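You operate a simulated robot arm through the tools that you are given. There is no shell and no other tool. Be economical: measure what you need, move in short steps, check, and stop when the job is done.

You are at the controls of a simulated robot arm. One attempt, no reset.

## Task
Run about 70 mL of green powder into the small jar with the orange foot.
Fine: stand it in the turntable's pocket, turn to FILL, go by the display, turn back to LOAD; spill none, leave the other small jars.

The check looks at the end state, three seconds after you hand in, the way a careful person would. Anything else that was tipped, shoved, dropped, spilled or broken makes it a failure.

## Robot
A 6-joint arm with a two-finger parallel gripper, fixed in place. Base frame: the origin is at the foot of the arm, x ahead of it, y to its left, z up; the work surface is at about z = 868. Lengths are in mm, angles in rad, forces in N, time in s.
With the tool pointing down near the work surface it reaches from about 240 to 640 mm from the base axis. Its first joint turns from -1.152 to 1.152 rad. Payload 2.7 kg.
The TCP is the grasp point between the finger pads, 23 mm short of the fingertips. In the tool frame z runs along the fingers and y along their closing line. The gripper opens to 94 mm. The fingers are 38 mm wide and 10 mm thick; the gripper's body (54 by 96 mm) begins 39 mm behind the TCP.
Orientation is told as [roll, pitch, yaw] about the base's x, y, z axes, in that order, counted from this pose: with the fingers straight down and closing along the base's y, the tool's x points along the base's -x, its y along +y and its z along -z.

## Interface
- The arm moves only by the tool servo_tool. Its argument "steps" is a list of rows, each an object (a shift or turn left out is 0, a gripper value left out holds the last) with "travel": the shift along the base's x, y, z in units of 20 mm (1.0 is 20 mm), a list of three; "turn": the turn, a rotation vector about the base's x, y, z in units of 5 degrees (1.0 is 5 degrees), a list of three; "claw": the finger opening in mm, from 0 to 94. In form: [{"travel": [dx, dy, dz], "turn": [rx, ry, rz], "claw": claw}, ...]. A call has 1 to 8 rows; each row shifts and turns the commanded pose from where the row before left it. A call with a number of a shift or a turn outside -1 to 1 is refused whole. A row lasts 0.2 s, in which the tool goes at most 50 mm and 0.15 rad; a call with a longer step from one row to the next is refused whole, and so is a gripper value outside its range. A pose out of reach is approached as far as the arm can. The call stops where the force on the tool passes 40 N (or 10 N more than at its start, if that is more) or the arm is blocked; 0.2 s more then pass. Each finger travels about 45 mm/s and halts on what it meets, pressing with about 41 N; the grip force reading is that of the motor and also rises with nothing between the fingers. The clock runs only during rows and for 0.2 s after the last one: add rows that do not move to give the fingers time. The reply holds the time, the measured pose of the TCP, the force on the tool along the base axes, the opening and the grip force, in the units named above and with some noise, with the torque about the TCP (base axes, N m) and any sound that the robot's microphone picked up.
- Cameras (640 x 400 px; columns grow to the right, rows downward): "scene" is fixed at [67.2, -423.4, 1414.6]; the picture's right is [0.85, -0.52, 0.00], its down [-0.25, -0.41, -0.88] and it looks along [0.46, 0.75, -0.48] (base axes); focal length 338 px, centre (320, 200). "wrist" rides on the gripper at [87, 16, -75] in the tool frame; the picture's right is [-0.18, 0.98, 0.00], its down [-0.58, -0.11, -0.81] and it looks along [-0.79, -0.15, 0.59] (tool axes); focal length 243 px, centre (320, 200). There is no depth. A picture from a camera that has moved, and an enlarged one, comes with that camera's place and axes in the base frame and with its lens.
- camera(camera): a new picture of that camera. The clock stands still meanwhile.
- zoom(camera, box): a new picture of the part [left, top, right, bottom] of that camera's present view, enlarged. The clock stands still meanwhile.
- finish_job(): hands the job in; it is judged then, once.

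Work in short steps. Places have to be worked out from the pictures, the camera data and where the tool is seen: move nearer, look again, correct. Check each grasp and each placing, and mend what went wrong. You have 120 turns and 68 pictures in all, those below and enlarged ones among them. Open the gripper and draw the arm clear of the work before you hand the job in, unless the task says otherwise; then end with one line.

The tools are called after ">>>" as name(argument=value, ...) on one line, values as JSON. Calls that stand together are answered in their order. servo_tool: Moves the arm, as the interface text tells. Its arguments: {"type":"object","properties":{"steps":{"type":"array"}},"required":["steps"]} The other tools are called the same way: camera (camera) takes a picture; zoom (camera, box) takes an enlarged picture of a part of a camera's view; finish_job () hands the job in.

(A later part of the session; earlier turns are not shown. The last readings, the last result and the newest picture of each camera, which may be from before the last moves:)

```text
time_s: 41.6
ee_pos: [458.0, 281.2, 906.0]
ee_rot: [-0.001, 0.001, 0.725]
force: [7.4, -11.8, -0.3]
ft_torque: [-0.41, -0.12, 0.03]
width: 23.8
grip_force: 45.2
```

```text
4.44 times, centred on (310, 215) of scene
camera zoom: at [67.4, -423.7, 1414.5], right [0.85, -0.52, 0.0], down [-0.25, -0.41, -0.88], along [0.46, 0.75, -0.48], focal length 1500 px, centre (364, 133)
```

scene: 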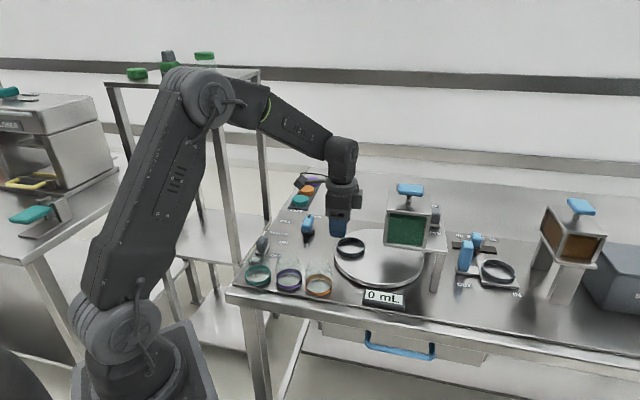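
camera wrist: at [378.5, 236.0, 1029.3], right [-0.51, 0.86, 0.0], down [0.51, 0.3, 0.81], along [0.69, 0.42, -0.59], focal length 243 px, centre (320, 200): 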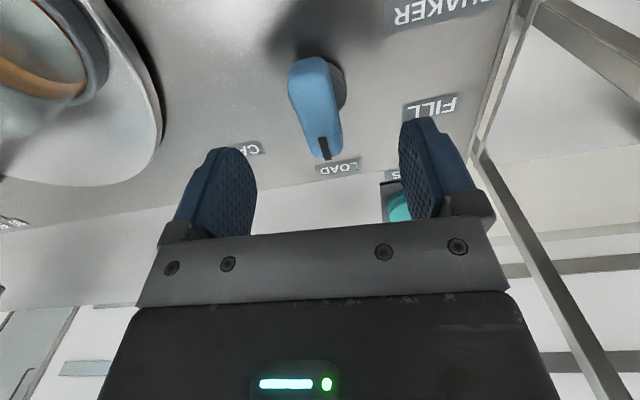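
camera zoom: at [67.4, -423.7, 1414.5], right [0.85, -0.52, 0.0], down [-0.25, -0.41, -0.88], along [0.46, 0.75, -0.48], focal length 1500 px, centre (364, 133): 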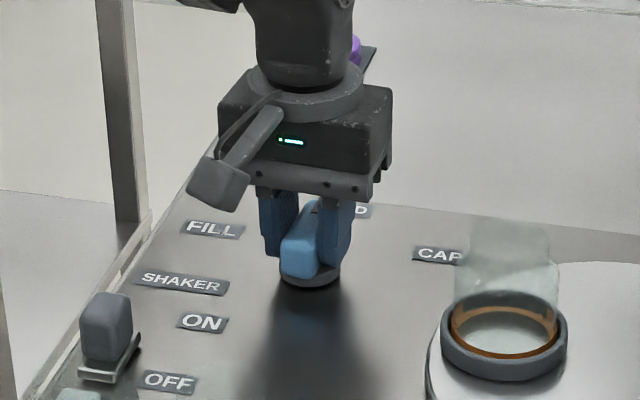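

Gripped at 24 mm with a small side load, so the knob axis lies slightly towards (+x, -y). I'll relieve that and start turning counter-clockwise.

>>> servo_tool(steps=[{"travel": [0.08, -0.1, 0]}, {}, {"turn": [0, 0, 0.7]}, {"turn": [0, 0, 0.7]}, {"turn": [0, 0, 0.7]}, {}])

```text
time_s: 43.0
ee_pos: [457.8, 279.5, 906.5]
ee_rot: [0.001, -0.001, 0.909]
force: [1.2, 1.8, 0.6]
ft_torque: [-1.18, 0.65, -0.05]
width: 24.0
grip_force: 45.1
```

It turns freely with little load, so I'll continue to 60° in total.

>>> servo_tool(steps=[{"turn": [0, 0, 0.8]}, {"turn": [0, 0, 0.8]}, {"turn": [0, 0, 0.8]}, {"turn": [0, 0, 0.8]}, {"turn": [0, 0, 0.8]}, {"turn": [0, 0, 0.8]}, {}])

>>> servo_tool(steps=[{"turn": [0, 0, 0.8]}, {"turn": [0, 0, 0.8]}, {"turn": [0, 0, 0.8]}, {"turn": [0, 0, 0.8]}, {"turn": [0, 0, 0.8]}, {"turn": [0, 0, 0.8]}, {}])

>>> camera(camera="scene")

```text
time_s: 44.6
ee_pos: [456.6, 279.1, 905.1]
ee_rot: [0.002, -0.003, 1.328]
force: [7.5, -3.9, -1.4]
ft_torque: [1.08, -0.28, 0.01]
width: 23.9
grip_force: 45.0
```

```text
time_s: 46.2
ee_pos: [458.6, 279.5, 905.5]
ee_rot: [-0.001, -0.002, 1.749]
force: [24.8, -1.5, -11.9]
ft_torque: [0.07, -0.06, 0.0]
width: 24.1
grip_force: 44.9
```

```text
25 pictures are left
```

scene: 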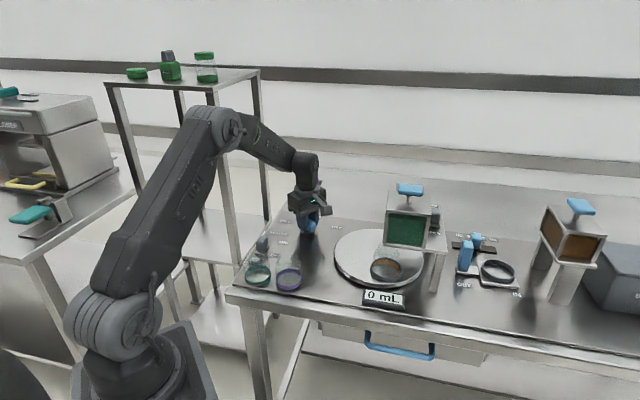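

The turntable follows the knob. I'll zoom in to see where the pocket and pointer are.

>>> zoom(camera="scene", box=[270, 180, 450, 310])

```text
3.08 times, centred on (360, 245) of scene
camera zoom: at [68.0, -423.4, 1414.6], right [0.85, -0.52, 0.0], down [-0.25, -0.41, -0.88], along [0.46, 0.75, -0.48], focal length 1039 px, centre (197, 62)
```

zoom: 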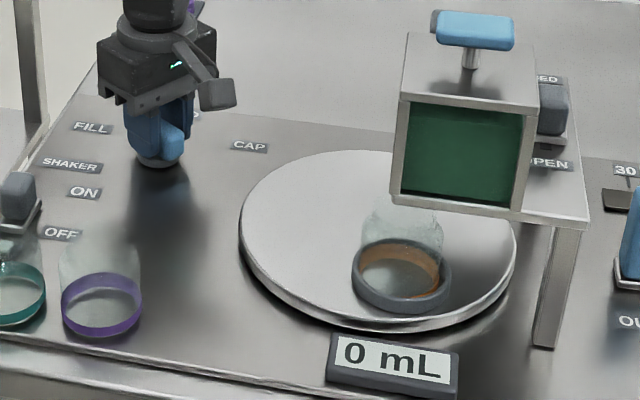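

The pocket has moved round to the front of the disc, about twice the knob's angle. By my estimates the hopper axis and the FILL label are a little further on. I'll relieve the side load and turn about 5° more.

>>> servo_tool(steps=[{"travel": [0.1, 0, 0]}, {"turn": [0, 0, 0.6]}, {"turn": [0, 0, 0.4]}, {}])

```text
time_s: 47.2
ee_pos: [458.7, 280.2, 905.4]
ee_rot: [0.006, -0.001, 1.834]
force: [-3.6, -4.8, 2.0]
ft_torque: [-0.15, -0.32, 0.09]
width: 23.9
grip_force: 44.8
```

Now I'll release, lift and check the pointer against the FILL label.

>>> servo_tool(steps=[{"claw": 45}, {"claw": 60}, {"claw": 60}, {"travel": [0, 0, 1]}, {"travel": [0, 0, 1]}, {"travel": [0, 0, 1]}, {"travel": [0, 0, 1]}, {"travel": [0, 0, 1]}])

>>> camera(camera="wrist")

>>> zoom(camera="scene", box=[270, 180, 450, 310])

```text
time_s: 49.0
ee_pos: [458.3, 280.2, 1004.7]
ee_rot: [0.001, 0.0, 1.834]
force: [0.5, 0.1, 0.4]
ft_torque: [-0.03, 0.0, 0.0]
width: 59.9
grip_force: 0.0
```

```text
23 pictures are left
camera wrist: at [463.9, 191.4, 1079.4], right [-1.0, -0.08, 0.0], down [-0.04, 0.59, 0.81], along [-0.06, 0.8, -0.59], focal length 243 px, centre (320, 200)
```

wrist: 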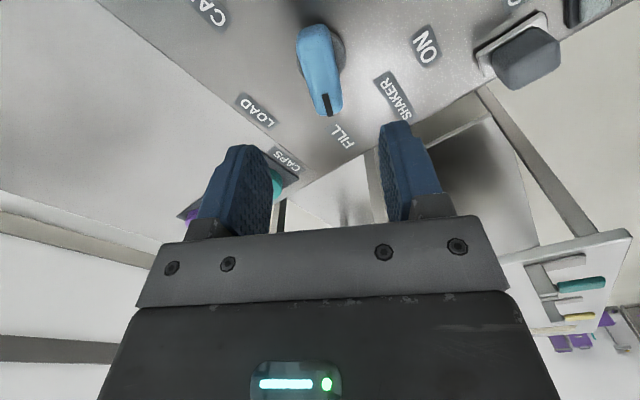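

```text
3.08 times, centred on (360, 245) of scene
camera zoom: at [67.2, -423.4, 1414.6], right [0.85, -0.52, 0.0], down [-0.25, -0.41, -0.88], along [0.46, 0.75, -0.48], focal length 1039 px, centre (197, 62)
```

zoom: 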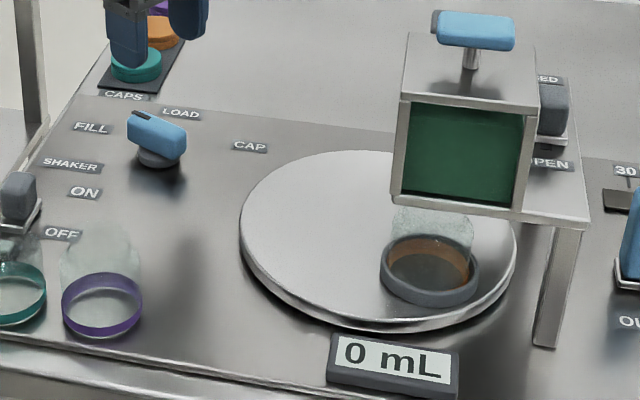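

The hopper handle triangulates to about (543, 5), and the pocket is about 8 mm short of that. The FILL label also sits about 3° past the pointer. I'll regrip and turn 3° more.

>>> servo_tool(steps=[{"travel": [0, 0, -1]}, {"travel": [0, 0, -1]}, {"travel": [0, 0, -1]}, {"travel": [0, 0, -1]}, {"travel": [0, 0, -1]}, {"claw": 40}, {"claw": 10}, {"claw": 10}])

>>> servo_tool(steps=[{}, {}, {"turn": [0, 0, 0.35]}, {"turn": [0, 0, 0.35]}, {}])

>>> servo_tool(steps=[{"claw": 45}, {"claw": 60}, {"claw": 60}, {"travel": [0, 0, 1]}, {"travel": [0, 0, 1]}, {"travel": [0, 0, 1]}, {"travel": [0, 0, 1]}, {"travel": [0, 0, 1]}])

>>> zoom(camera="scene", box=[270, 180, 450, 310])

```text
time_s: 50.8
ee_pos: [457.3, 281.2, 905.7]
ee_rot: [0.007, -0.001, 1.836]
force: [-17.2, -1.5, 0.8]
ft_torque: [0.36, -0.34, 0.04]
width: 23.9
grip_force: 39.6
```

```text
time_s: 52.0
ee_pos: [457.4, 280.0, 905.1]
ee_rot: [0.002, -0.001, 1.895]
force: [-25.9, 5.8, -2.6]
ft_torque: [-0.03, -0.6, 0.06]
width: 24.3
grip_force: 45.2
```

```text
time_s: 53.8
ee_pos: [460.5, 278.9, 1005.5]
ee_rot: [0.003, -0.001, 1.895]
force: [-0.5, 0.6, 0.5]
ft_torque: [-0.02, 0.03, 0.01]
width: 59.9
grip_force: 0.1
```

```text
3.08 times, centred on (360, 245) of scene
camera zoom: at [67.2, -423.4, 1414.6], right [0.85, -0.52, 0.0], down [-0.25, -0.41, -0.88], along [0.46, 0.75, -0.48], focal length 1039 px, centre (197, 62)
```

zoom: 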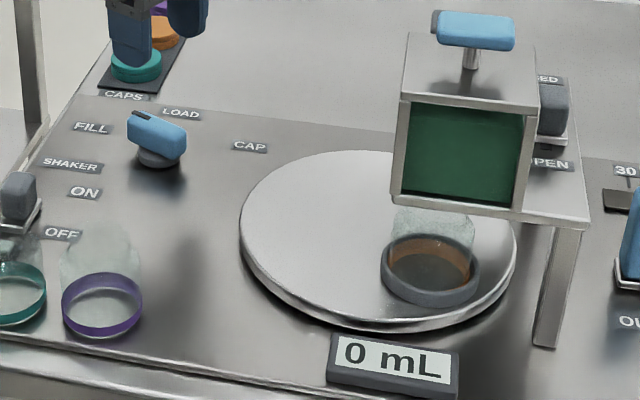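

The knob went back to exactly the same place, so there's a detent and the turntable is at FILL. Now the gate: I'll go high around the hopper with the camera on the outer side to look at the slider.

>>> servo_tool(steps=[{"travel": [0, -0.5, 1], "turn": [0, 0, 1]}, {"travel": [0, -0.5, 1], "turn": [0, 0, 1]}, {"travel": [0, -1, 1], "turn": [0, 0, 1]}, {"travel": [0.3, -1, 1], "turn": [0, 0, 1]}, {"travel": [0.3, -1, 1], "turn": [0, 0, 1]}, {"travel": [0.3, -1, 1], "turn": [0, 0, 0.7]}, {"travel": [0.3, -1, 1]}, {"travel": [0.3, -1, 0.3]}])

>>> servo_tool(steps=[{"travel": [0.4, -1, 0]}, {"travel": [0.4, -1, 0]}, {"travel": [0.4, -1, 0]}, {"travel": [0.4, -1, 0]}, {"travel": [0.4, -1, 0]}, {"travel": [0.4, -1, 0]}, {"travel": [0.4, -1, 0]}, {"travel": [0.4, -1, 0]}])

>>> camera(camera="wrist")

```text
time_s: 55.6
ee_pos: [489.9, 139.3, 1151.6]
ee_rot: [0.003, -0.001, 2.394]
force: [1.0, -0.7, 0.1]
ft_torque: [-0.02, 0.0, 0.0]
width: 59.8
grip_force: 0.0
```

```text
time_s: 57.4
ee_pos: [553.7, -19.6, 1149.9]
ee_rot: [0.002, -0.001, 2.393]
force: [0.3, 0.3, 0.5]
ft_torque: [0.01, 0.03, -0.01]
width: 59.9
grip_force: 0.1
```

```text
20 pictures are left
camera wrist: at [604.3, -90.5, 1225.3], right [-0.8, -0.59, 0.0], down [-0.35, 0.48, 0.81], along [-0.48, 0.65, -0.59], focal length 243 px, centre (320, 200)
```

wrist: 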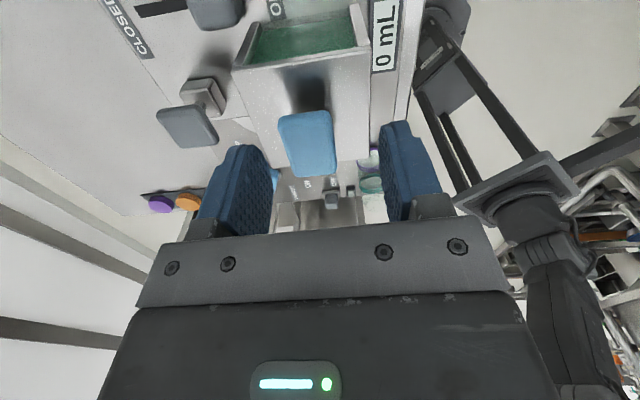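

The gate handle is at roughly (622, -8, 1028). I'll move over it and lower some for a close look.

>>> servo_tool(steps=[{"travel": [0.8, -0.2, 0]}, {"travel": [0.8, 0, -0.2]}, {"travel": [0.8, 0.2, -0.5]}, {"travel": [0.6, 0.2, -0.8]}, {"travel": [0, 0, -0.8]}, {}])

>>> camera(camera="wrist")

```text
time_s: 58.8
ee_pos: [595.5, -17.4, 1095.9]
ee_rot: [0.001, -0.001, 2.392]
force: [0.9, -0.7, 0.2]
ft_torque: [0.0, -0.02, 0.0]
width: 60.0
grip_force: 0.0
out of reach, approached as far as the arm can: row 3, 4
```

```text
19 pictures are left
camera wrist: at [645.8, -88.5, 1170.6], right [-0.8, -0.59, 0.0], down [-0.35, 0.48, 0.81], along [-0.48, 0.65, -0.59], focal length 243 px, centre (320, 200)
```

wrist: 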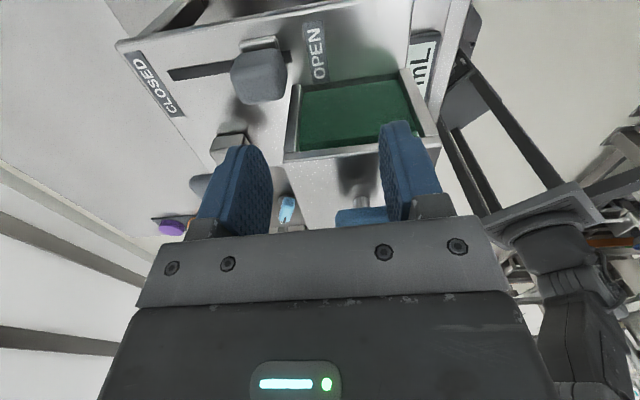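

The slider carriage sits between the slot ends, nearer OPEN, and nothing is flowing. The handle is near (634, -11), at the edge of reach. I'll lean the tool 15° along the slot to gain reach and then come over it.

>>> servo_tool(steps=[{"turn": [0.73, -0.68, 0]}, {"turn": [0.73, -0.68, 0]}, {"turn": [0.73, -0.68, 0]}, {"travel": [0.7, 0.1, 0]}, {"travel": [0.7, 0.1, -0.3]}, {"travel": [0.6, 0.1, -0.7]}, {}])

>>> camera(camera="wrist")

```text
time_s: 59.6
ee_pos: [593.5, -20.6, 1104.3]
ee_rot: [-0.23, 0.011, 2.391]
force: [0.6, -0.9, 1.5]
ft_torque: [-0.07, 0.04, 0.05]
width: 60.0
grip_force: 0.1
stopped in row 3: the force on the tool passed its limit at 45 N (the readings are from after the stop); the commanded pose is now the measured one
```

```text
18 pictures are left
camera wrist: at [632.1, -102.6, 1174.2], right [-0.79, -0.58, -0.23], down [-0.48, 0.34, 0.8], along [-0.38, 0.74, -0.55], focal length 243 px, centre (320, 200)
```

wrist: 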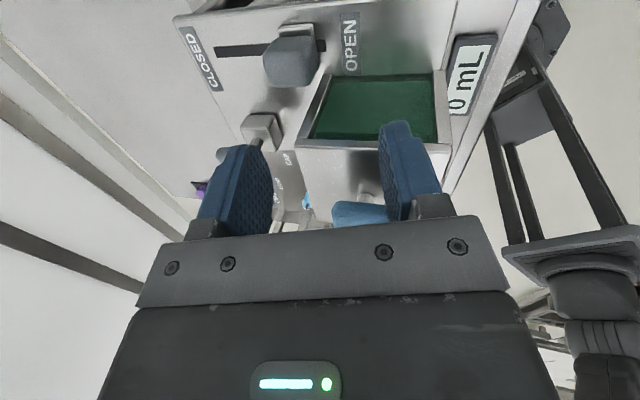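

Something was touched during the tilt, probably the hopper's T-handle by the inner finger or the gripper body. I'll rise, back off outward, and check the scene for damage.

>>> servo_tool(steps=[{"travel": [0.2, -0.2, 0.8]}, {"travel": [0.5, -0.3, 0.3]}, {"travel": [0.6, -0.2, 0]}, {}])

>>> zoom(camera="scene", box=[330, 130, 490, 300])

```text
time_s: 60.6
ee_pos: [620.1, -34.1, 1127.8]
ee_rot: [-0.23, 0.008, 2.391]
force: [0.3, 0.8, -0.4]
ft_torque: [-0.02, 0.02, -0.03]
width: 60.0
grip_force: 0.1
```

```text
2.35 times, centred on (410, 215) of scene
camera zoom: at [67.2, -423.4, 1414.6], right [0.85, -0.52, 0.0], down [-0.25, -0.41, -0.88], along [0.46, 0.75, -0.48], focal length 794 px, centre (108, 165)
```

zoom: 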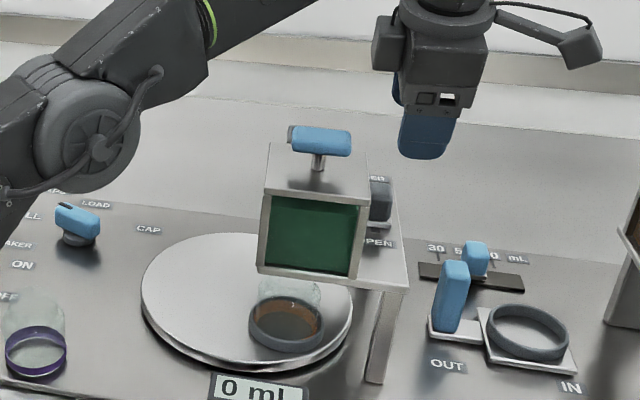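

No damage; the T-handle, jar and display are unchanged. I was too far inward over the T-handle, so I'll stay over the slot axis and descend towards the gate handle.

>>> servo_tool(steps=[{"travel": [0.45, 0.5, 0]}, {"travel": [0.45, 0.5, -0.4]}, {"travel": [0, 0, -0.8]}, {"travel": [0, 0, -0.8]}, {"travel": [0, 0, -0.8]}, {}])

>>> camera(camera="wrist")

```text
time_s: 62.0
ee_pos: [623.9, -16.2, 1068.0]
ee_rot: [-0.232, 0.01, 2.39]
force: [0.4, 0.0, 0.1]
ft_torque: [0.01, -0.05, 0.0]
width: 59.9
grip_force: 0.1
out of reach, approached as far as the arm can: row 1, 2
```

```text
16 pictures are left
camera wrist: at [663.4, -98.5, 1136.4], right [-0.79, -0.58, -0.23], down [-0.48, 0.34, 0.8], along [-0.39, 0.74, -0.55], focal length 243 px, centre (320, 200)
```

wrist: 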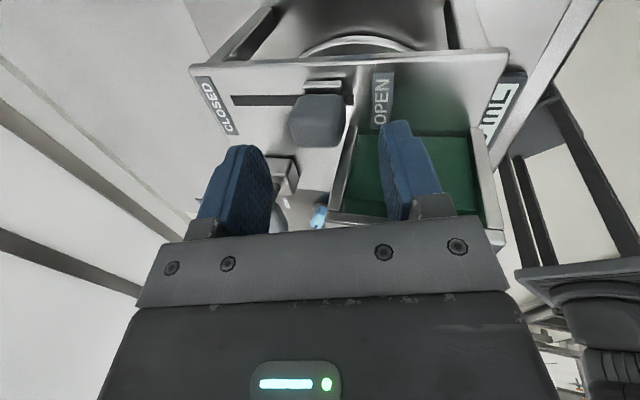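

The fingers straddle the handle along the slot. I'll descend along the tool axis to z ≈ 1030.

>>> servo_tool(steps=[{"travel": [0.13, 0.13, -0.8]}, {"travel": [0.13, 0.13, -0.8]}, {"travel": [0.04, 0.05, -0.3]}, {}])

>>> camera(camera="wrist")

```text
time_s: 63.0
ee_pos: [629.3, -10.1, 1033.2]
ee_rot: [-0.236, 0.015, 2.393]
force: [-4.1, -3.7, 25.1]
ft_torque: [0.43, 1.17, 0.25]
width: 59.5
grip_force: 0.0
```

```text
15 pictures are left
camera wrist: at [669.3, -92.7, 1102.2], right [-0.78, -0.58, -0.23], down [-0.49, 0.35, 0.8], along [-0.38, 0.74, -0.55], focal length 243 px, centre (320, 200)
```

wrist: 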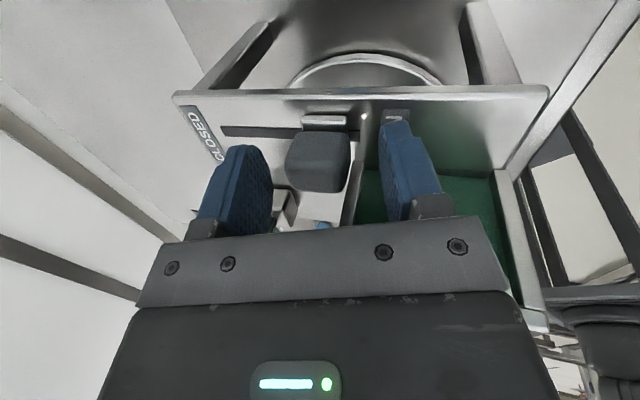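

The lower fingertip is touching the plate, so I'll raise 3 mm and close on the handle.

>>> servo_tool(steps=[{"travel": [0, 0, 0.18]}, {"claw": 45}, {"claw": 35}, {"claw": 20}, {"claw": 20}, {}])

>>> zoom(camera="scene", box=[350, 170, 470, 310])

```text
time_s: 64.4
ee_pos: [631.7, -7.6, 1030.9]
ee_rot: [-0.233, 0.009, 2.391]
force: [18.7, 11.7, 4.3]
ft_torque: [-0.45, 0.24, -1.27]
width: 35.6
grip_force: 45.0
```

```text
2.86 times, centred on (410, 240) of scene
camera zoom: at [67.7, -423.0, 1414.7], right [0.85, -0.52, 0.0], down [-0.25, -0.41, -0.88], along [0.46, 0.75, -0.48], focal length 964 px, centre (63, 86)
```

zoom: 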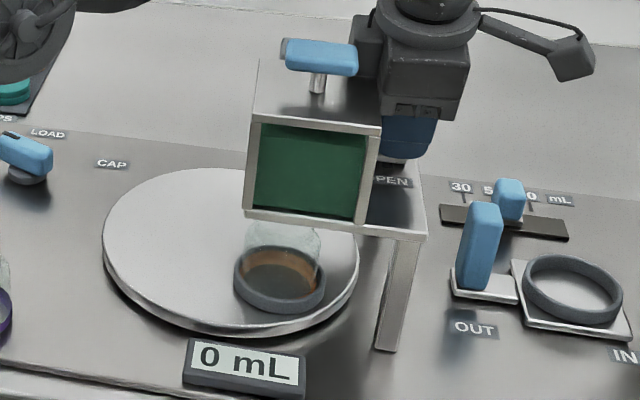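

Gripped. As a short test I'll pull about 6 mm towards OPEN and look at the display and jar.

>>> servo_tool(steps=[{"travel": [-0.2, -0.22, 0]}, {}])

>>> zoom(camera="scene", box=[350, 170, 470, 310])

```text
time_s: 64.7
ee_pos: [631.3, -8.0, 1033.4]
ee_rot: [-0.243, 0.011, 2.386]
force: [15.0, 2.7, -2.1]
ft_torque: [0.67, 0.82, -0.87]
width: 36.0
grip_force: 45.4
stopped in row 1: the force on the tool passed its limit at 50 N (the readings are from after the stop); the commanded pose is now the measured one
```

```text
2.86 times, centred on (410, 240) of scene
camera zoom: at [67.7, -423.4, 1414.6], right [0.85, -0.52, 0.0], down [-0.25, -0.41, -0.88], along [0.46, 0.75, -0.48], focal length 964 px, centre (63, 86)
```

zoom: 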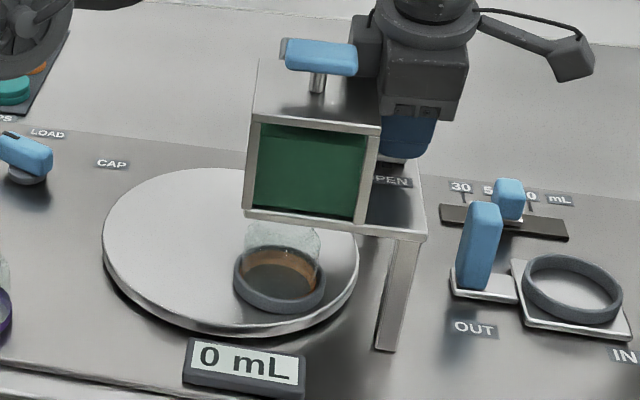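

It's blocked towards OPEN. I'll see whether it moves freely towards CLOSED, which would mean it's already fully open.

>>> servo_tool(steps=[{"travel": [0.1, 0.11, 0]}, {"travel": [0.1, 0.11, 0]}, {}])

```text
time_s: 65.5
ee_pos: [634.6, -5.6, 1032.7]
ee_rot: [-0.238, 0.011, 2.39]
force: [-0.9, -1.1, -1.5]
ft_torque: [-0.79, 0.87, -1.04]
width: 35.4
grip_force: 45.1
```

>>> servo_tool(steps=[{"travel": [0.1, 0.11, 0]}, {"travel": [0.1, 0.11, 0]}, {"travel": [0.1, 0.11, 0]}, {}])

```text
time_s: 66.5
ee_pos: [641.4, 1.9, 1034.1]
ee_rot: [-0.24, 0.013, 2.387]
force: [8.6, -9.2, -1.7]
ft_torque: [-0.1, 0.95, -1.15]
width: 35.7
grip_force: 45.2
```

The slider moves freely towards CLOSED, so it had been against its OPEN stop. The gate was already open and the powder isn't flowing, which means it must need the SHAKER. I'll slide it back to OPEN, release and lift off.

>>> servo_tool(steps=[{"travel": [-0.1, -0.11, 0]}, {"travel": [-0.1, -0.11, 0]}, {"travel": [-0.1, -0.11, 0]}, {"travel": [-0.07, -0.06, 0]}, {}])

>>> servo_tool(steps=[{"claw": 45}, {"claw": 58}, {"travel": [-0.05, -0.06, 0.6]}, {"travel": [-0.1, -0.12, 1]}, {"travel": [-0.1, -0.12, 1]}, {"travel": [-0.1, -0.12, 1]}, {"travel": [-0.1, -0.12, 1]}, {"travel": [-0.1, -0.12, 1]}])

```text
time_s: 67.7
ee_pos: [633.4, -6.9, 1032.7]
ee_rot: [-0.24, 0.011, 2.39]
force: [6.3, -9.2, -5.5]
ft_torque: [-1.09, 0.16, -0.87]
width: 35.6
grip_force: 45.1
```

```text
time_s: 69.5
ee_pos: [615.6, -20.0, 1142.3]
ee_rot: [-0.242, 0.011, 2.389]
force: [-0.2, -0.1, 0.0]
ft_torque: [0.04, -0.02, -0.06]
width: 58.1
grip_force: 0.1
out of reach, approached as far as the arm can: row 8
```

Next I'll untilt while backing away from the hopper on the -y side, then swing across at height towards the SHAKER switch near (310, 255).

>>> servo_tool(steps=[{"travel": [-0.3, -1, 0]}, {"travel": [-0.5, -1, 0]}, {"travel": [-0.8, -1, 0.3]}, {"travel": [-1, -0.8, 0.3], "turn": [-0.73, 0.68, 0]}, {"travel": [-1, -0.3, 0.3], "turn": [-0.73, 0.68, 0]}, {"travel": [-1, 0, 0], "turn": [-0.56, 0.53, 0]}, {"travel": [-1, 0, 0]}, {"travel": [-1, 0.3, 0]}])

>>> servo_tool(steps=[{"travel": [-1, 0.8, 0]}, {"travel": [-1, 1, 0]}, {"travel": [-0.8, 1, 0]}, {"travel": [-0.5, 1, 0]}, {"travel": [-0.5, 1, 0]}, {"travel": [0, 1, 0]}, {"travel": [0, 1, 0]}, {"travel": [0, 1, 0]}])

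```text
time_s: 71.3
ee_pos: [485.4, -95.2, 1159.6]
ee_rot: [0.003, 0.011, 2.393]
force: [-0.1, -0.7, 0.4]
ft_torque: [-0.01, -0.04, 0.01]
width: 57.9
grip_force: 0.0
```

```text
time_s: 73.1
ee_pos: [407.4, 60.5, 1160.6]
ee_rot: [0.001, 0.009, 2.392]
force: [0.2, 0.2, -0.2]
ft_torque: [-0.01, -0.01, -0.02]
width: 58.1
grip_force: 0.1
```

>>> servo_tool(steps=[{"travel": [-0.5, 1, 0]}, {"travel": [-0.5, 1, 0]}, {"travel": [-0.5, 1, 0]}, {"travel": [-0.5, 1, 0]}, {"travel": [-0.5, 1, 0]}, {"travel": [-0.5, 1, -0.5]}, {"travel": [-0.5, 1, -1]}, {"travel": [-0.5, 1, -1]}])

>>> servo_tool(steps=[{"travel": [-0.4, 1, -1]}, {"travel": [-0.3, 0.8, -1]}, {"travel": [0, 0, -1]}, {"travel": [0, 0, -1]}, {}])

>>> camera(camera="wrist")

```text
time_s: 74.9
ee_pos: [327.3, 221.3, 1111.2]
ee_rot: [0.0, 0.01, 2.393]
force: [-0.2, 0.2, 0.0]
ft_torque: [-0.02, 0.03, 0.01]
width: 58.2
grip_force: 0.1
```

```text
time_s: 76.1
ee_pos: [314.2, 257.6, 1031.6]
ee_rot: [0.002, 0.012, 2.393]
force: [-1.1, -0.4, 0.3]
ft_torque: [0.01, -0.03, -0.03]
width: 58.0
grip_force: 0.0
```

```text
12 pictures are left
camera wrist: at [364.3, 187.5, 1106.3], right [-0.8, -0.59, 0.0], down [-0.36, 0.48, 0.8], along [-0.48, 0.64, -0.6], focal length 243 px, centre (320, 200)
```

wrist: 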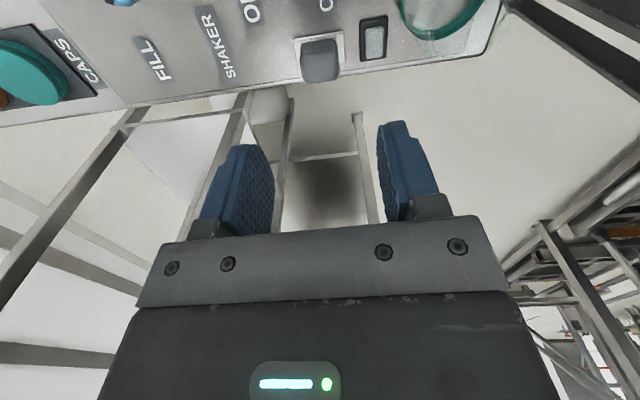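

>>> zoom(camera="wrist", box=[190, 0, 430, 110])

```text
2.67 times, centred on (310, 55) of wrist
camera zoom: at [364.3, 187.5, 1106.3], right [-0.8, -0.59, 0.0], down [-0.36, 0.48, 0.8], along [-0.48, 0.64, -0.6], focal length 647 px, centre (347, 587)
```

zoom: 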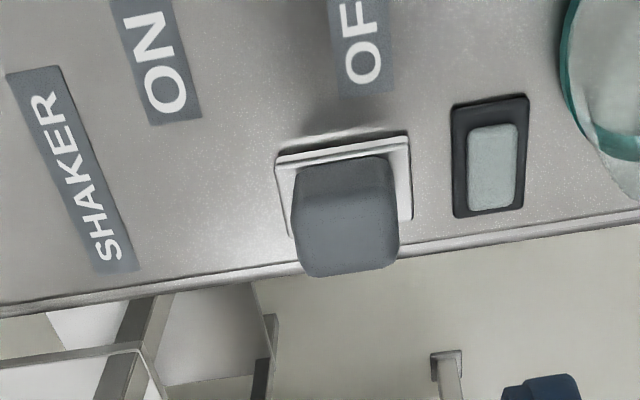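

The SHAKER paddle is at about (310, 261) beside the OFF label, with an unlit lamp next to it. I'll narrow the fingers to straddle it and descend.

>>> servo_tool(steps=[{"travel": [-0.2, 0.17, -0.5], "claw": 49}, {"travel": [0, 0, -1]}, {"travel": [0, 0, -1]}, {"travel": [0, 0, -1]}, {"travel": [0, 0, -1]}, {"travel": [0, 0, -1]}, {"travel": [0, 0, -0.5]}, {}])

>>> servo_tool(steps=[{"travel": [0, 0, -0.4]}, {}])

>>> camera(camera="wrist")

```text
time_s: 77.9
ee_pos: [312.2, 261.6, 909.7]
ee_rot: [0.0, 0.01, 2.393]
force: [-0.1, 0.3, 0.0]
ft_torque: [-0.01, -0.01, 0.02]
width: 48.8
grip_force: 0.0
```

```text
time_s: 78.5
ee_pos: [310.6, 260.4, 901.7]
ee_rot: [0.003, 0.012, 2.392]
force: [1.0, 0.1, 0.0]
ft_torque: [-0.02, 0.02, 0.02]
width: 49.0
grip_force: 0.2
```

```text
10 pictures are left
camera wrist: at [361.6, 190.8, 976.8], right [-0.8, -0.59, 0.0], down [-0.36, 0.48, 0.8], along [-0.48, 0.64, -0.6], focal length 243 px, centre (320, 200)
```

wrist: 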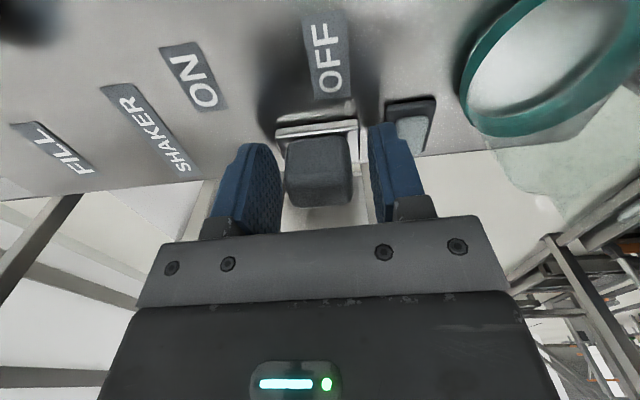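

The paddle is straddled. I'll grip it and nudge it 8 mm towards ON to check that it slides.

>>> servo_tool(steps=[{"claw": 35}, {"claw": 20}, {"claw": 20}, {"travel": [0.14, 0.15, 0]}, {"travel": [0.14, 0.15, 0]}, {}])

```text
time_s: 79.9
ee_pos: [315.8, 266.4, 901.4]
ee_rot: [0.007, 0.011, 2.389]
force: [3.1, -4.0, -17.0]
ft_torque: [0.65, -0.05, -1.36]
width: 31.7
grip_force: 44.9
```

>>> servo_tool(steps=[{"travel": [0.14, 0.15, 0]}, {"travel": [0.14, 0.15, 0]}, {"travel": [0.14, 0.15, 0]}, {}])

>>> camera(camera="scene")

```text
time_s: 80.9
ee_pos: [325.4, 275.8, 901.9]
ee_rot: [0.005, 0.01, 2.392]
force: [9.6, -8.2, -28.6]
ft_torque: [0.4, -0.38, -1.06]
width: 32.1
grip_force: 44.8
```

```text
9 pictures are left
```

scene: 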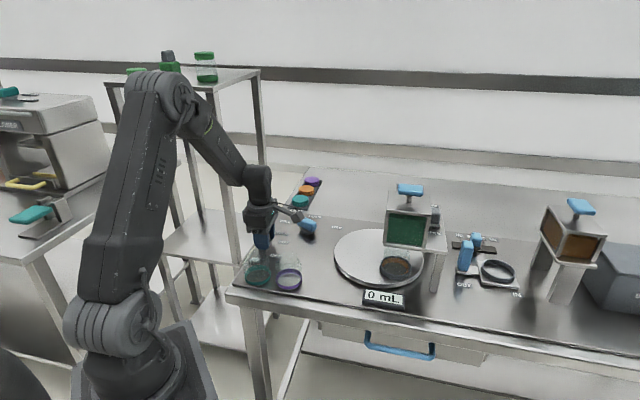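

It slides, and the display still reads 0. I'll continue towards ON with a slight downward relief and listen for the shaker.

>>> servo_tool(steps=[{"travel": [0.14, 0.15, -0.08]}, {"travel": [0.2, 0.21, -0.04]}, {"travel": [0.2, 0.21, 0]}])

```text
time_s: 81.7
ee_pos: [337.6, 287.6, 901.8]
ee_rot: [-0.001, 0.011, 2.392]
force: [11.0, -12.7, 0.2]
ft_torque: [-0.57, -0.05, -1.04]
width: 32.4
grip_force: 45.3
```

>>> servo_tool(steps=[{"travel": [0.2, 0.21, 0]}, {"travel": [0.2, 0.21, 0]}])

```text
time_s: 82.3
ee_pos: [344.1, 293.3, 901.6]
ee_rot: [0.004, 0.01, 2.391]
force: [3.0, -27.2, 24.2]
ft_torque: [0.06, -0.43, -0.92]
width: 32.1
grip_force: 45.2
```

It's meeting its end stop near ON, so I'll read the display.

>>> zoom(camera="scene", box=[230, 180, 450, 310])

```text
2.91 times, centred on (340, 245) of scene
camera zoom: at [67.0, -424.4, 1414.3], right [0.85, -0.52, 0.0], down [-0.25, -0.41, -0.88], along [0.46, 0.75, -0.48], focal length 982 px, centre (262, 69)
```

zoom: 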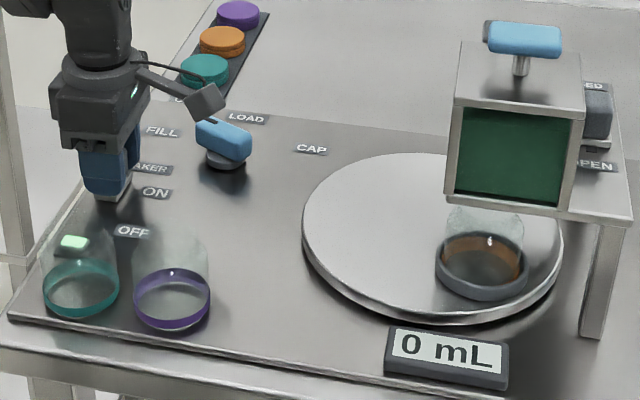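

The SHAKER lamp is lit, so it's on. The display still read 0 just after switching. I'll wait 0.8 s and read it again.

>>> servo_tool(steps=[{}, {}, {}])

>>> zoom(camera="scene", box=[340, 210, 440, 310])

```text
time_s: 83.1
ee_pos: [343.0, 294.2, 900.6]
ee_rot: [-0.001, 0.009, 2.391]
force: [-1.8, -27.2, 30.4]
ft_torque: [0.3, -0.28, -0.99]
width: 32.1
grip_force: 44.7
```

```text
4.00 times, centred on (390, 260) of scene
camera zoom: at [66.8, -424.4, 1414.3], right [0.85, -0.52, 0.0], down [-0.25, -0.41, -0.88], along [0.46, 0.75, -0.48], focal length 1350 px, centre (40, -40)
```

zoom: 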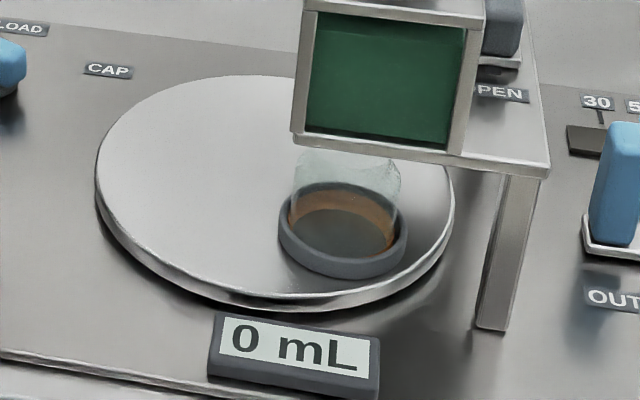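

There's no flow with the shaker on, so the gate must not really be open. My "stop" towards OPEN was probably the gripper's side housing hitting the hopper's T-handle. I'll return the shaker to OFF first.

>>> servo_tool(steps=[{"travel": [-0.25, -0.27, 0.05]}, {"travel": [-0.3, -0.32, 0]}, {"travel": [-0.3, -0.32, 0]}, {"travel": [-0.3, -0.32, 0]}, {"travel": [-0.3, -0.32, 0]}, {"travel": [-0.25, -0.26, 0]}, {}])

```text
time_s: 84.7
ee_pos: [309.8, 261.3, 900.6]
ee_rot: [-0.003, 0.009, 2.392]
force: [21.2, 20.8, -18.5]
ft_torque: [-0.09, 0.41, -1.02]
width: 32.1
grip_force: 44.7
```

The shaker is back at its OFF stop. Its travel is about 47 mm, and by symmetry the gate was at its OPEN stop after all. That leaves the hopper's blue T-handle as the likely feed control. I'll release here and go above it.

>>> servo_tool(steps=[{"travel": [0.05, 0.05, 0]}, {"claw": 40}, {"claw": 49}, {"travel": [0, 0, 0.7]}, {"travel": [0, 0, 1]}, {"travel": [0, 0, 1]}, {"travel": [0, 0, 1]}, {"travel": [0, 0, 1]}])

>>> servo_tool(steps=[{"travel": [0.5, -0.5, 1]}, {"travel": [0.5, -0.5, 1]}, {"travel": [0.9, -1, 1]}, {"travel": [0.9, -1, 1]}, {"travel": [0.9, -1, 1]}, {"travel": [0.9, -1, 1]}, {"travel": [0.9, -1, 1]}, {"travel": [0.9, -1, 1]}])

>>> servo_tool(steps=[{"travel": [0.9, -1, 0]}, {"travel": [0.9, -1, 0]}, {"travel": [0.9, -1, 0]}, {"travel": [0.9, -1, 0]}, {"travel": [0.9, -1, -0.2]}, {"travel": [0.2, -0.4, -0.2]}, {}])

>>> camera(camera="wrist")

```text
time_s: 86.5
ee_pos: [310.2, 259.7, 996.5]
ee_rot: [0.001, 0.009, 2.393]
force: [0.0, -0.5, -0.1]
ft_torque: [0.01, 0.02, -0.01]
width: 49.1
grip_force: 0.0
```

```text
time_s: 88.3
ee_pos: [438.2, 121.6, 1155.1]
ee_rot: [0.004, 0.01, 2.392]
force: [0.8, 0.2, -0.2]
ft_torque: [0.01, 0.0, 0.02]
width: 49.1
grip_force: 0.0
```

```text
time_s: 89.9
ee_pos: [532.6, 12.2, 1146.0]
ee_rot: [0.003, 0.012, 2.394]
force: [-0.1, -1.2, 0.1]
ft_torque: [-0.01, -0.01, -0.04]
width: 49.3
grip_force: 0.0
```

```text
6 pictures are left
camera wrist: at [582.2, -58.8, 1222.1], right [-0.8, -0.59, 0.0], down [-0.36, 0.48, 0.8], along [-0.48, 0.64, -0.6], focal length 243 px, centre (320, 200)
```

wrist: 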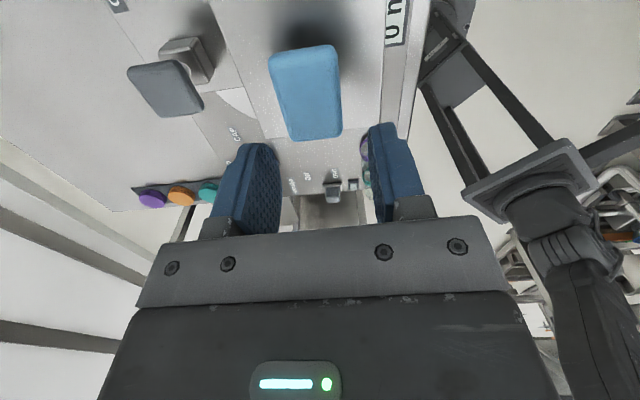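

The blue T-handle is centred at about (545, 1) and is around 38 mm wide. I'll centre on it, open to 62, lower to z ≈ 1100 and grip gently.

>>> servo_tool(steps=[{"travel": [0.62, -0.55, 0], "claw": 64}, {"travel": [0, 0, -0.5]}, {"travel": [0, 0, -0.7]}, {"travel": [0, 0, -0.7]}, {"travel": [0, 0, -0.4]}, {}])

>>> servo_tool(steps=[{"claw": 45}, {"claw": 30}, {"claw": 20}, {"claw": 20}, {}])

```text
time_s: 91.3
ee_pos: [544.3, 2.0, 1101.0]
ee_rot: [0.004, 0.012, 2.393]
force: [-0.5, -0.2, -0.5]
ft_torque: [0.0, -0.01, -0.01]
width: 63.9
grip_force: 0.1
```

```text
time_s: 92.5
ee_pos: [545.0, 1.2, 1100.6]
ee_rot: [0.001, 0.012, 2.39]
force: [13.0, 12.1, -1.6]
ft_torque: [-0.27, -0.39, -1.97]
width: 34.4
grip_force: 45.1
```

Gripped at 34 mm. I'll test with a 4 mm lift first.

>>> servo_tool(steps=[{"travel": [0.05, 0.05, 0.1]}, {"travel": [0, 0, 0.1]}, {}])

```text
time_s: 93.3
ee_pos: [545.5, 3.3, 1102.3]
ee_rot: [0.008, 0.004, 2.392]
force: [2.5, 8.5, -27.5]
ft_torque: [-0.47, -0.47, -1.73]
width: 34.5
grip_force: 44.8
```

>>> servo_tool(steps=[{"travel": [0, 0, -0.2]}, {"travel": [0, 0, -0.1]}, {"travel": [0, 0, -0.1]}, {}])

```text
time_s: 94.3
ee_pos: [545.2, 2.7, 1098.2]
ee_rot: [0.002, 0.013, 2.391]
force: [-11.9, 8.1, 2.3]
ft_torque: [0.49, -0.15, -1.85]
width: 34.7
grip_force: 44.9
```

>>> servo_tool(steps=[{"travel": [0, 0, -0.15]}, {"travel": [0, 0, -0.15]}, {}])

```text
time_s: 95.1
ee_pos: [544.2, 2.7, 1096.0]
ee_rot: [-0.002, 0.015, 2.384]
force: [-7.6, 4.0, 2.7]
ft_torque: [-0.51, -0.16, -2.12]
width: 34.4
grip_force: 45.5
stopped in row 3: the force on the tool passed its limit at 41 N (the readings are from after the stop); the commanded pose is now the measured one
```

I'll check the display and handle state after this press.

>>> zoom(camera="scene", box=[350, 160, 450, 310])

```text
2.67 times, centred on (400, 235) of scene
camera zoom: at [66.9, -423.3, 1414.6], right [0.85, -0.52, 0.0], down [-0.25, -0.41, -0.88], along [0.46, 0.75, -0.48], focal length 900 px, centre (107, 107)
```

zoom: 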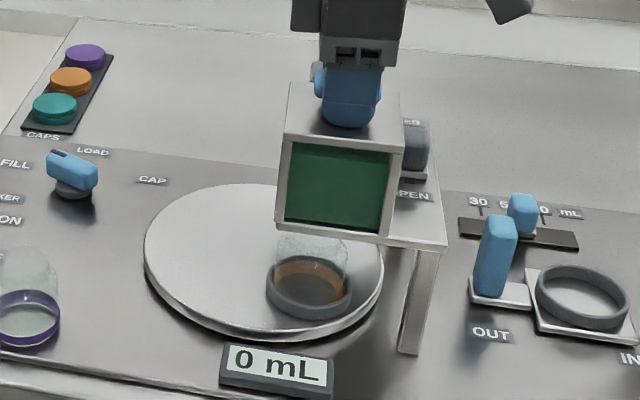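

It still reads 0, and pressing probably just put the fingertips on the lid. I'll raise slightly and test rotation, clockwise first, which relieves the torque reading.

>>> servo_tool(steps=[{"travel": [0, 0, 0.15]}, {"turn": [0, 0, -0.5]}, {"turn": [0, 0, -0.5]}, {"turn": [0, 0, -0.5]}, {}])

```text
time_s: 96.3
ee_pos: [546.8, 0.7, 1099.7]
ee_rot: [-0.001, 0.017, 2.263]
force: [-5.3, -12.9, 1.5]
ft_torque: [-0.52, -0.46, 2.31]
width: 36.5
grip_force: 45.1
```

Rotation is stiff both ways and lifting is blocked, but downwards it gave about 5 mm almost freely before my fingertips met the lid. It behaves like a push plunger. I'll release, close the fingers, and press it from above.

>>> servo_tool(steps=[{"claw": 50}, {"claw": 62}, {"travel": [0, 0, 0.7]}, {"travel": [-0.05, 0, 1]}, {"travel": [0, 0, 0.9], "claw": 40}, {"claw": 10}, {"claw": 0}, {"claw": 0}])

>>> servo_tool(steps=[{"travel": [0, 0, -0.4]}, {"travel": [0, 0, -0.3]}, {"travel": [0, 0, -0.2]}, {}])

```text
time_s: 98.1
ee_pos: [544.8, 3.5, 1151.0]
ee_rot: [-0.002, 0.016, 2.26]
force: [0.1, 0.2, -0.2]
ft_torque: [-0.01, 0.03, -0.01]
width: 0.1
grip_force: 26.5
```

```text
time_s: 99.1
ee_pos: [545.5, 2.4, 1132.5]
ee_rot: [0.0, 0.014, 2.26]
force: [0.3, -0.4, -0.5]
ft_torque: [0.0, 0.02, 0.0]
width: 0.0
grip_force: 41.7
```

Tips are at about z 1110 with no contact yet. I'll continue down in small steps.

>>> servo_tool(steps=[{"travel": [0, 0, -0.15]}, {"travel": [0, 0, -0.15]}, {}])

>>> servo_tool(steps=[{"travel": [0, 0, -0.1]}, {"travel": [0, 0, -0.1]}, {}])

```text
time_s: 99.9
ee_pos: [544.0, 3.4, 1125.9]
ee_rot: [-0.004, 0.015, 2.26]
force: [1.6, -1.2, 1.4]
ft_torque: [-0.03, 0.01, 0.03]
width: 0.2
grip_force: 41.1
```

```text
time_s: 100.7
ee_pos: [545.7, 2.5, 1122.8]
ee_rot: [-0.001, 0.017, 2.26]
force: [-0.9, 0.4, 2.6]
ft_torque: [0.08, 0.1, 0.0]
width: 0.1
grip_force: 40.7
```

There's a light, rising force, like a soft spring. I'll press on.

>>> servo_tool(steps=[{"travel": [0, 0, -0.1]}, {"travel": [0, 0, -0.1]}, {}])

>>> servo_tool(steps=[{"travel": [0, 0, -0.1]}, {"travel": [0, 0, -0.1]}, {}])

```text
time_s: 101.5
ee_pos: [544.7, 2.7, 1118.1]
ee_rot: [-0.002, 0.016, 2.261]
force: [1.2, 0.7, 3.5]
ft_torque: [0.06, 0.02, -0.02]
width: 0.0
grip_force: 41.0
heard: click
```

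```text
time_s: 102.3
ee_pos: [544.8, 1.7, 1116.8]
ee_rot: [-0.006, 0.019, 2.258]
force: [-4.7, -3.5, 19.4]
ft_torque: [0.17, 0.33, 0.13]
width: 0.1
grip_force: 41.2
```

Heard a click, and the plunger bottomed. I'll read the display.

>>> zoom(camera="scene", box=[350, 200, 450, 310])

```text
3.64 times, centred on (400, 255) of scene
camera zoom: at [66.7, -423.5, 1414.6], right [0.85, -0.52, 0.0], down [-0.25, -0.41, -0.88], along [0.46, 0.75, -0.48], focal length 1228 px, centre (29, 0)
```

zoom: 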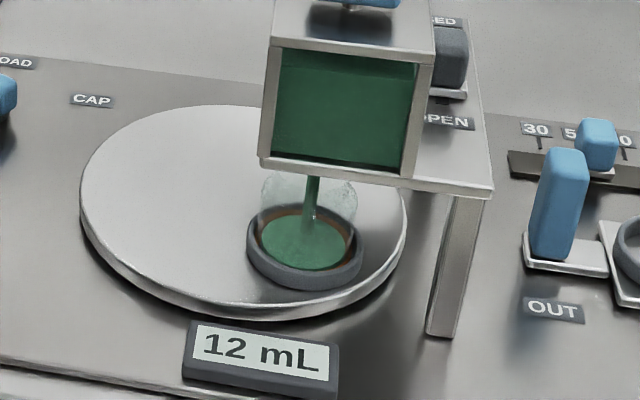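

Powder runs while it's pressed: 12 mL so far. I'll hold for 1.8 s and read again to get the rate.

>>> servo_tool(steps=[{}, {}, {}, {}, {}, {}, {}, {}])

>>> zoom(camera="scene", box=[350, 200, 450, 310])

```text
time_s: 104.1
ee_pos: [546.5, 1.8, 1116.6]
ee_rot: [-0.006, 0.018, 2.259]
force: [-2.6, -8.6, 24.9]
ft_torque: [0.14, 0.32, 0.11]
width: 0.0
grip_force: 40.8
```

```text
3.64 times, centred on (400, 255) of scene
camera zoom: at [66.7, -423.7, 1414.5], right [0.85, -0.52, 0.0], down [-0.25, -0.41, -0.88], along [0.46, 0.75, -0.48], focal length 1228 px, centre (29, 0)
```

zoom: 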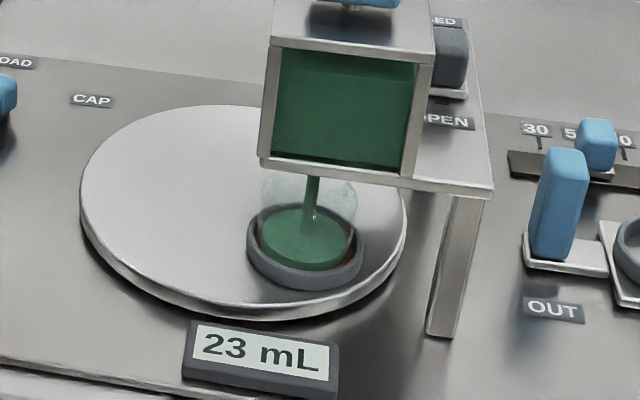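

About 6 mL/s, with 47 mL to go. I'll hold 5.4 s more, then read.

>>> servo_tool(steps=[{}, {}, {}, {}, {}, {}, {}, {}])

>>> servo_tool(steps=[{}, {}, {}, {}, {}, {}, {}, {}])

>>> servo_tool(steps=[{}, {}, {}, {}, {}, {}, {}, {}])

>>> zoom(camera="scene", box=[350, 200, 450, 310])

```text
time_s: 105.9
ee_pos: [545.3, 2.0, 1116.6]
ee_rot: [-0.004, 0.019, 2.261]
force: [-1.7, -7.6, 23.8]
ft_torque: [0.18, 0.32, 0.07]
width: 0.1
grip_force: 40.9
```

```text
time_s: 107.7
ee_pos: [545.4, 2.5, 1116.2]
ee_rot: [-0.004, 0.018, 2.259]
force: [-1.4, -5.0, 24.0]
ft_torque: [0.21, 0.31, 0.07]
width: 0.0
grip_force: 41.5
```

```text
time_s: 109.5
ee_pos: [544.3, 1.6, 1116.0]
ee_rot: [-0.005, 0.016, 2.259]
force: [-1.6, -3.7, 23.3]
ft_torque: [0.22, 0.32, 0.05]
width: 0.2
grip_force: 40.9
```

```text
3.64 times, centred on (400, 255) of scene
camera zoom: at [66.7, -423.5, 1414.6], right [0.85, -0.52, 0.0], down [-0.25, -0.41, -0.88], along [0.46, 0.75, -0.48], focal length 1228 px, centre (29, 0)
```

zoom: 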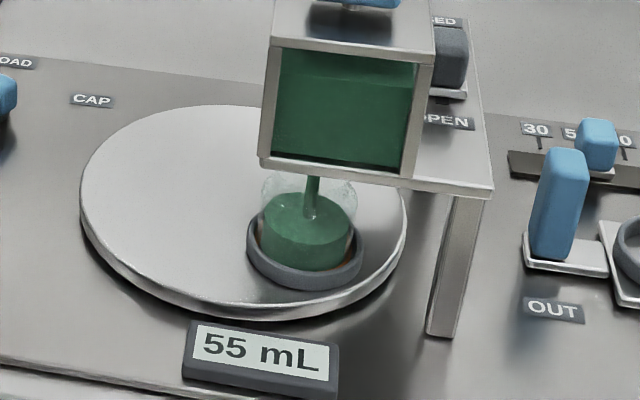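

At 55 mL and 5.93 mL/s, I need about 2.5 s more including the release. I'll hold 2.2 s and then lift off quickly.

>>> servo_tool(steps=[{}, {}, {}, {}, {}, {}, {}, {}])

>>> servo_tool(steps=[{}, {}, {"travel": [0, 0, 1]}, {"travel": [0, 0, 1]}, {}])

>>> zoom(camera="scene", box=[290, 170, 450, 310])

```text
time_s: 111.3
ee_pos: [545.4, 3.9, 1116.4]
ee_rot: [-0.005, 0.016, 2.261]
force: [-1.8, -1.9, 24.1]
ft_torque: [0.26, 0.34, 0.04]
width: 0.0
grip_force: 41.2
```

```text
time_s: 112.5
ee_pos: [544.8, 2.4, 1154.1]
ee_rot: [0.0, 0.014, 2.26]
force: [-0.5, 0.1, 0.1]
ft_torque: [0.0, 0.0, 0.02]
width: 0.2
grip_force: 41.2
```

```text
2.86 times, centred on (370, 240) of scene
camera zoom: at [67.2, -423.4, 1414.6], right [0.85, -0.52, 0.0], down [-0.25, -0.41, -0.88], along [0.46, 0.75, -0.48], focal length 964 px, centre (177, 86)
```

zoom: 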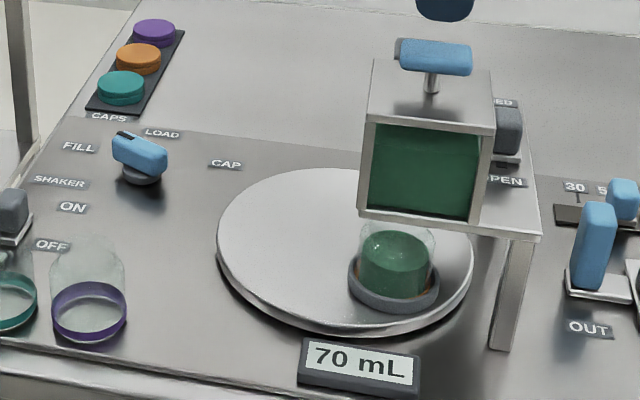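

The display reads 70 mL and the stream has stopped. Now back to the knob at (458, 280), turning the tool to match the bar at FILL.

>>> servo_tool(steps=[{"travel": [-0.31, 1, 0], "turn": [0, 0, -0.66], "claw": 40}, {"travel": [-0.31, 1, 0], "turn": [0, 0, -0.66], "claw": 60}, {"travel": [-0.31, 1, 0], "turn": [0, 0, -0.66]}, {"travel": [-0.31, 1, 0], "turn": [0, 0, -0.66]}, {"travel": [-0.31, 1, 0], "turn": [0, 0, -0.66]}, {"travel": [-0.31, 1, 0], "turn": [0, 0, -0.66]}, {"travel": [-0.31, 1, 0], "turn": [0, 0, -0.66]}, {"travel": [-0.31, 1, 0], "turn": [0, 0, -0.5]}])

>>> servo_tool(steps=[{"travel": [-0.31, 1, 0]}, {"travel": [-0.31, 1, 0]}, {"travel": [-0.31, 1, -0.5]}, {"travel": [-0.31, 1, -1]}, {"travel": [-0.31, 1, -1]}, {"travel": [-0.31, 0.9, -1]}, {"travel": [0, 0, -1]}, {"travel": [0, 0, -1]}])

```text
time_s: 114.3
ee_pos: [495.6, 162.3, 1155.6]
ee_rot: [-0.003, 0.013, 1.811]
force: [0.3, 0.2, -0.8]
ft_torque: [-0.02, -0.01, 0.02]
width: 60.1
grip_force: 0.0
```

```text
time_s: 116.1
ee_pos: [459.0, 280.1, 1044.6]
ee_rot: [-0.003, 0.016, 1.813]
force: [-0.4, 0.8, -0.1]
ft_torque: [0.02, -0.01, 0.0]
width: 60.1
grip_force: 0.0
```

Right over the knob axis. I'll descend to z ≈ 905 and grip.

>>> servo_tool(steps=[{"travel": [0, 0, -1]}, {"travel": [0, 0, -1]}, {"travel": [0, 0, -1]}, {"travel": [0, 0, -1]}, {"travel": [0, 0, -1]}, {"travel": [-0.02, 0, -1]}, {"travel": [0, 0, -0.95]}, {}])

>>> servo_tool(steps=[{"claw": 40}, {"claw": 20}, {"claw": 10}, {"claw": 10}, {}])

```text
time_s: 117.9
ee_pos: [456.6, 279.3, 905.7]
ee_rot: [-0.003, 0.018, 1.814]
force: [0.7, -0.3, -0.2]
ft_torque: [-0.01, 0.0, -0.04]
width: 60.2
grip_force: 0.0
```

```text
time_s: 119.1
ee_pos: [457.8, 279.6, 906.7]
ee_rot: [-0.004, 0.017, 1.814]
force: [14.4, -1.1, -0.8]
ft_torque: [0.1, 0.42, 0.01]
width: 23.9
grip_force: 45.3
```

Gripped. I'll turn back clockwise, gently, in two stages.

>>> servo_tool(steps=[{"travel": [0.06, 0, 0]}, {"turn": [0, 0, -0.6]}, {"turn": [0, 0, -0.8]}, {"turn": [0, 0, -0.8]}, {"turn": [0, 0, -0.8]}, {"turn": [0, 0, -0.8]}, {"turn": [0, 0, -0.8]}, {"turn": [0, 0, -0.8]}])

>>> servo_tool(steps=[{"turn": [0, 0, -0.8]}, {"turn": [0, 0, -0.8]}, {"turn": [0, 0, -0.8]}, {"turn": [0, 0, -0.8]}, {"turn": [0, 0, -0.8]}, {"turn": [0, 0, -0.8]}, {"turn": [0, 0, -0.8]}, {}])

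```text
time_s: 121.1
ee_pos: [457.4, 280.3, 906.5]
ee_rot: [0.004, 0.02, 1.342]
force: [-9.5, -5.3, 7.3]
ft_torque: [0.45, -0.42, -0.03]
width: 24.1
grip_force: 45.2
stopped in row 8: the force on the tool passed its limit at 40 N (the readings are from after the stop); the commanded pose is now the measured one
```

```text
time_s: 122.9
ee_pos: [456.5, 280.8, 906.0]
ee_rot: [0.002, 0.021, 0.851]
force: [-17.8, 0.8, 20.2]
ft_torque: [-1.22, 0.51, -0.05]
width: 23.8
grip_force: 45.1
```

Now 7° to go; I'll relieve the side load and finish the turn to LOAD.

>>> servo_tool(steps=[{"travel": [-0.06, 0, 0.06]}, {"turn": [0, 0, -0.5]}, {"turn": [0, 0, -0.5]}, {"turn": [0, 0, -0.42]}, {}])

```text
time_s: 124.1
ee_pos: [457.5, 280.7, 906.2]
ee_rot: [0.002, 0.02, 0.727]
force: [-6.0, 5.7, -13.4]
ft_torque: [0.57, -1.42, 0.05]
width: 24.2
grip_force: 44.8
```

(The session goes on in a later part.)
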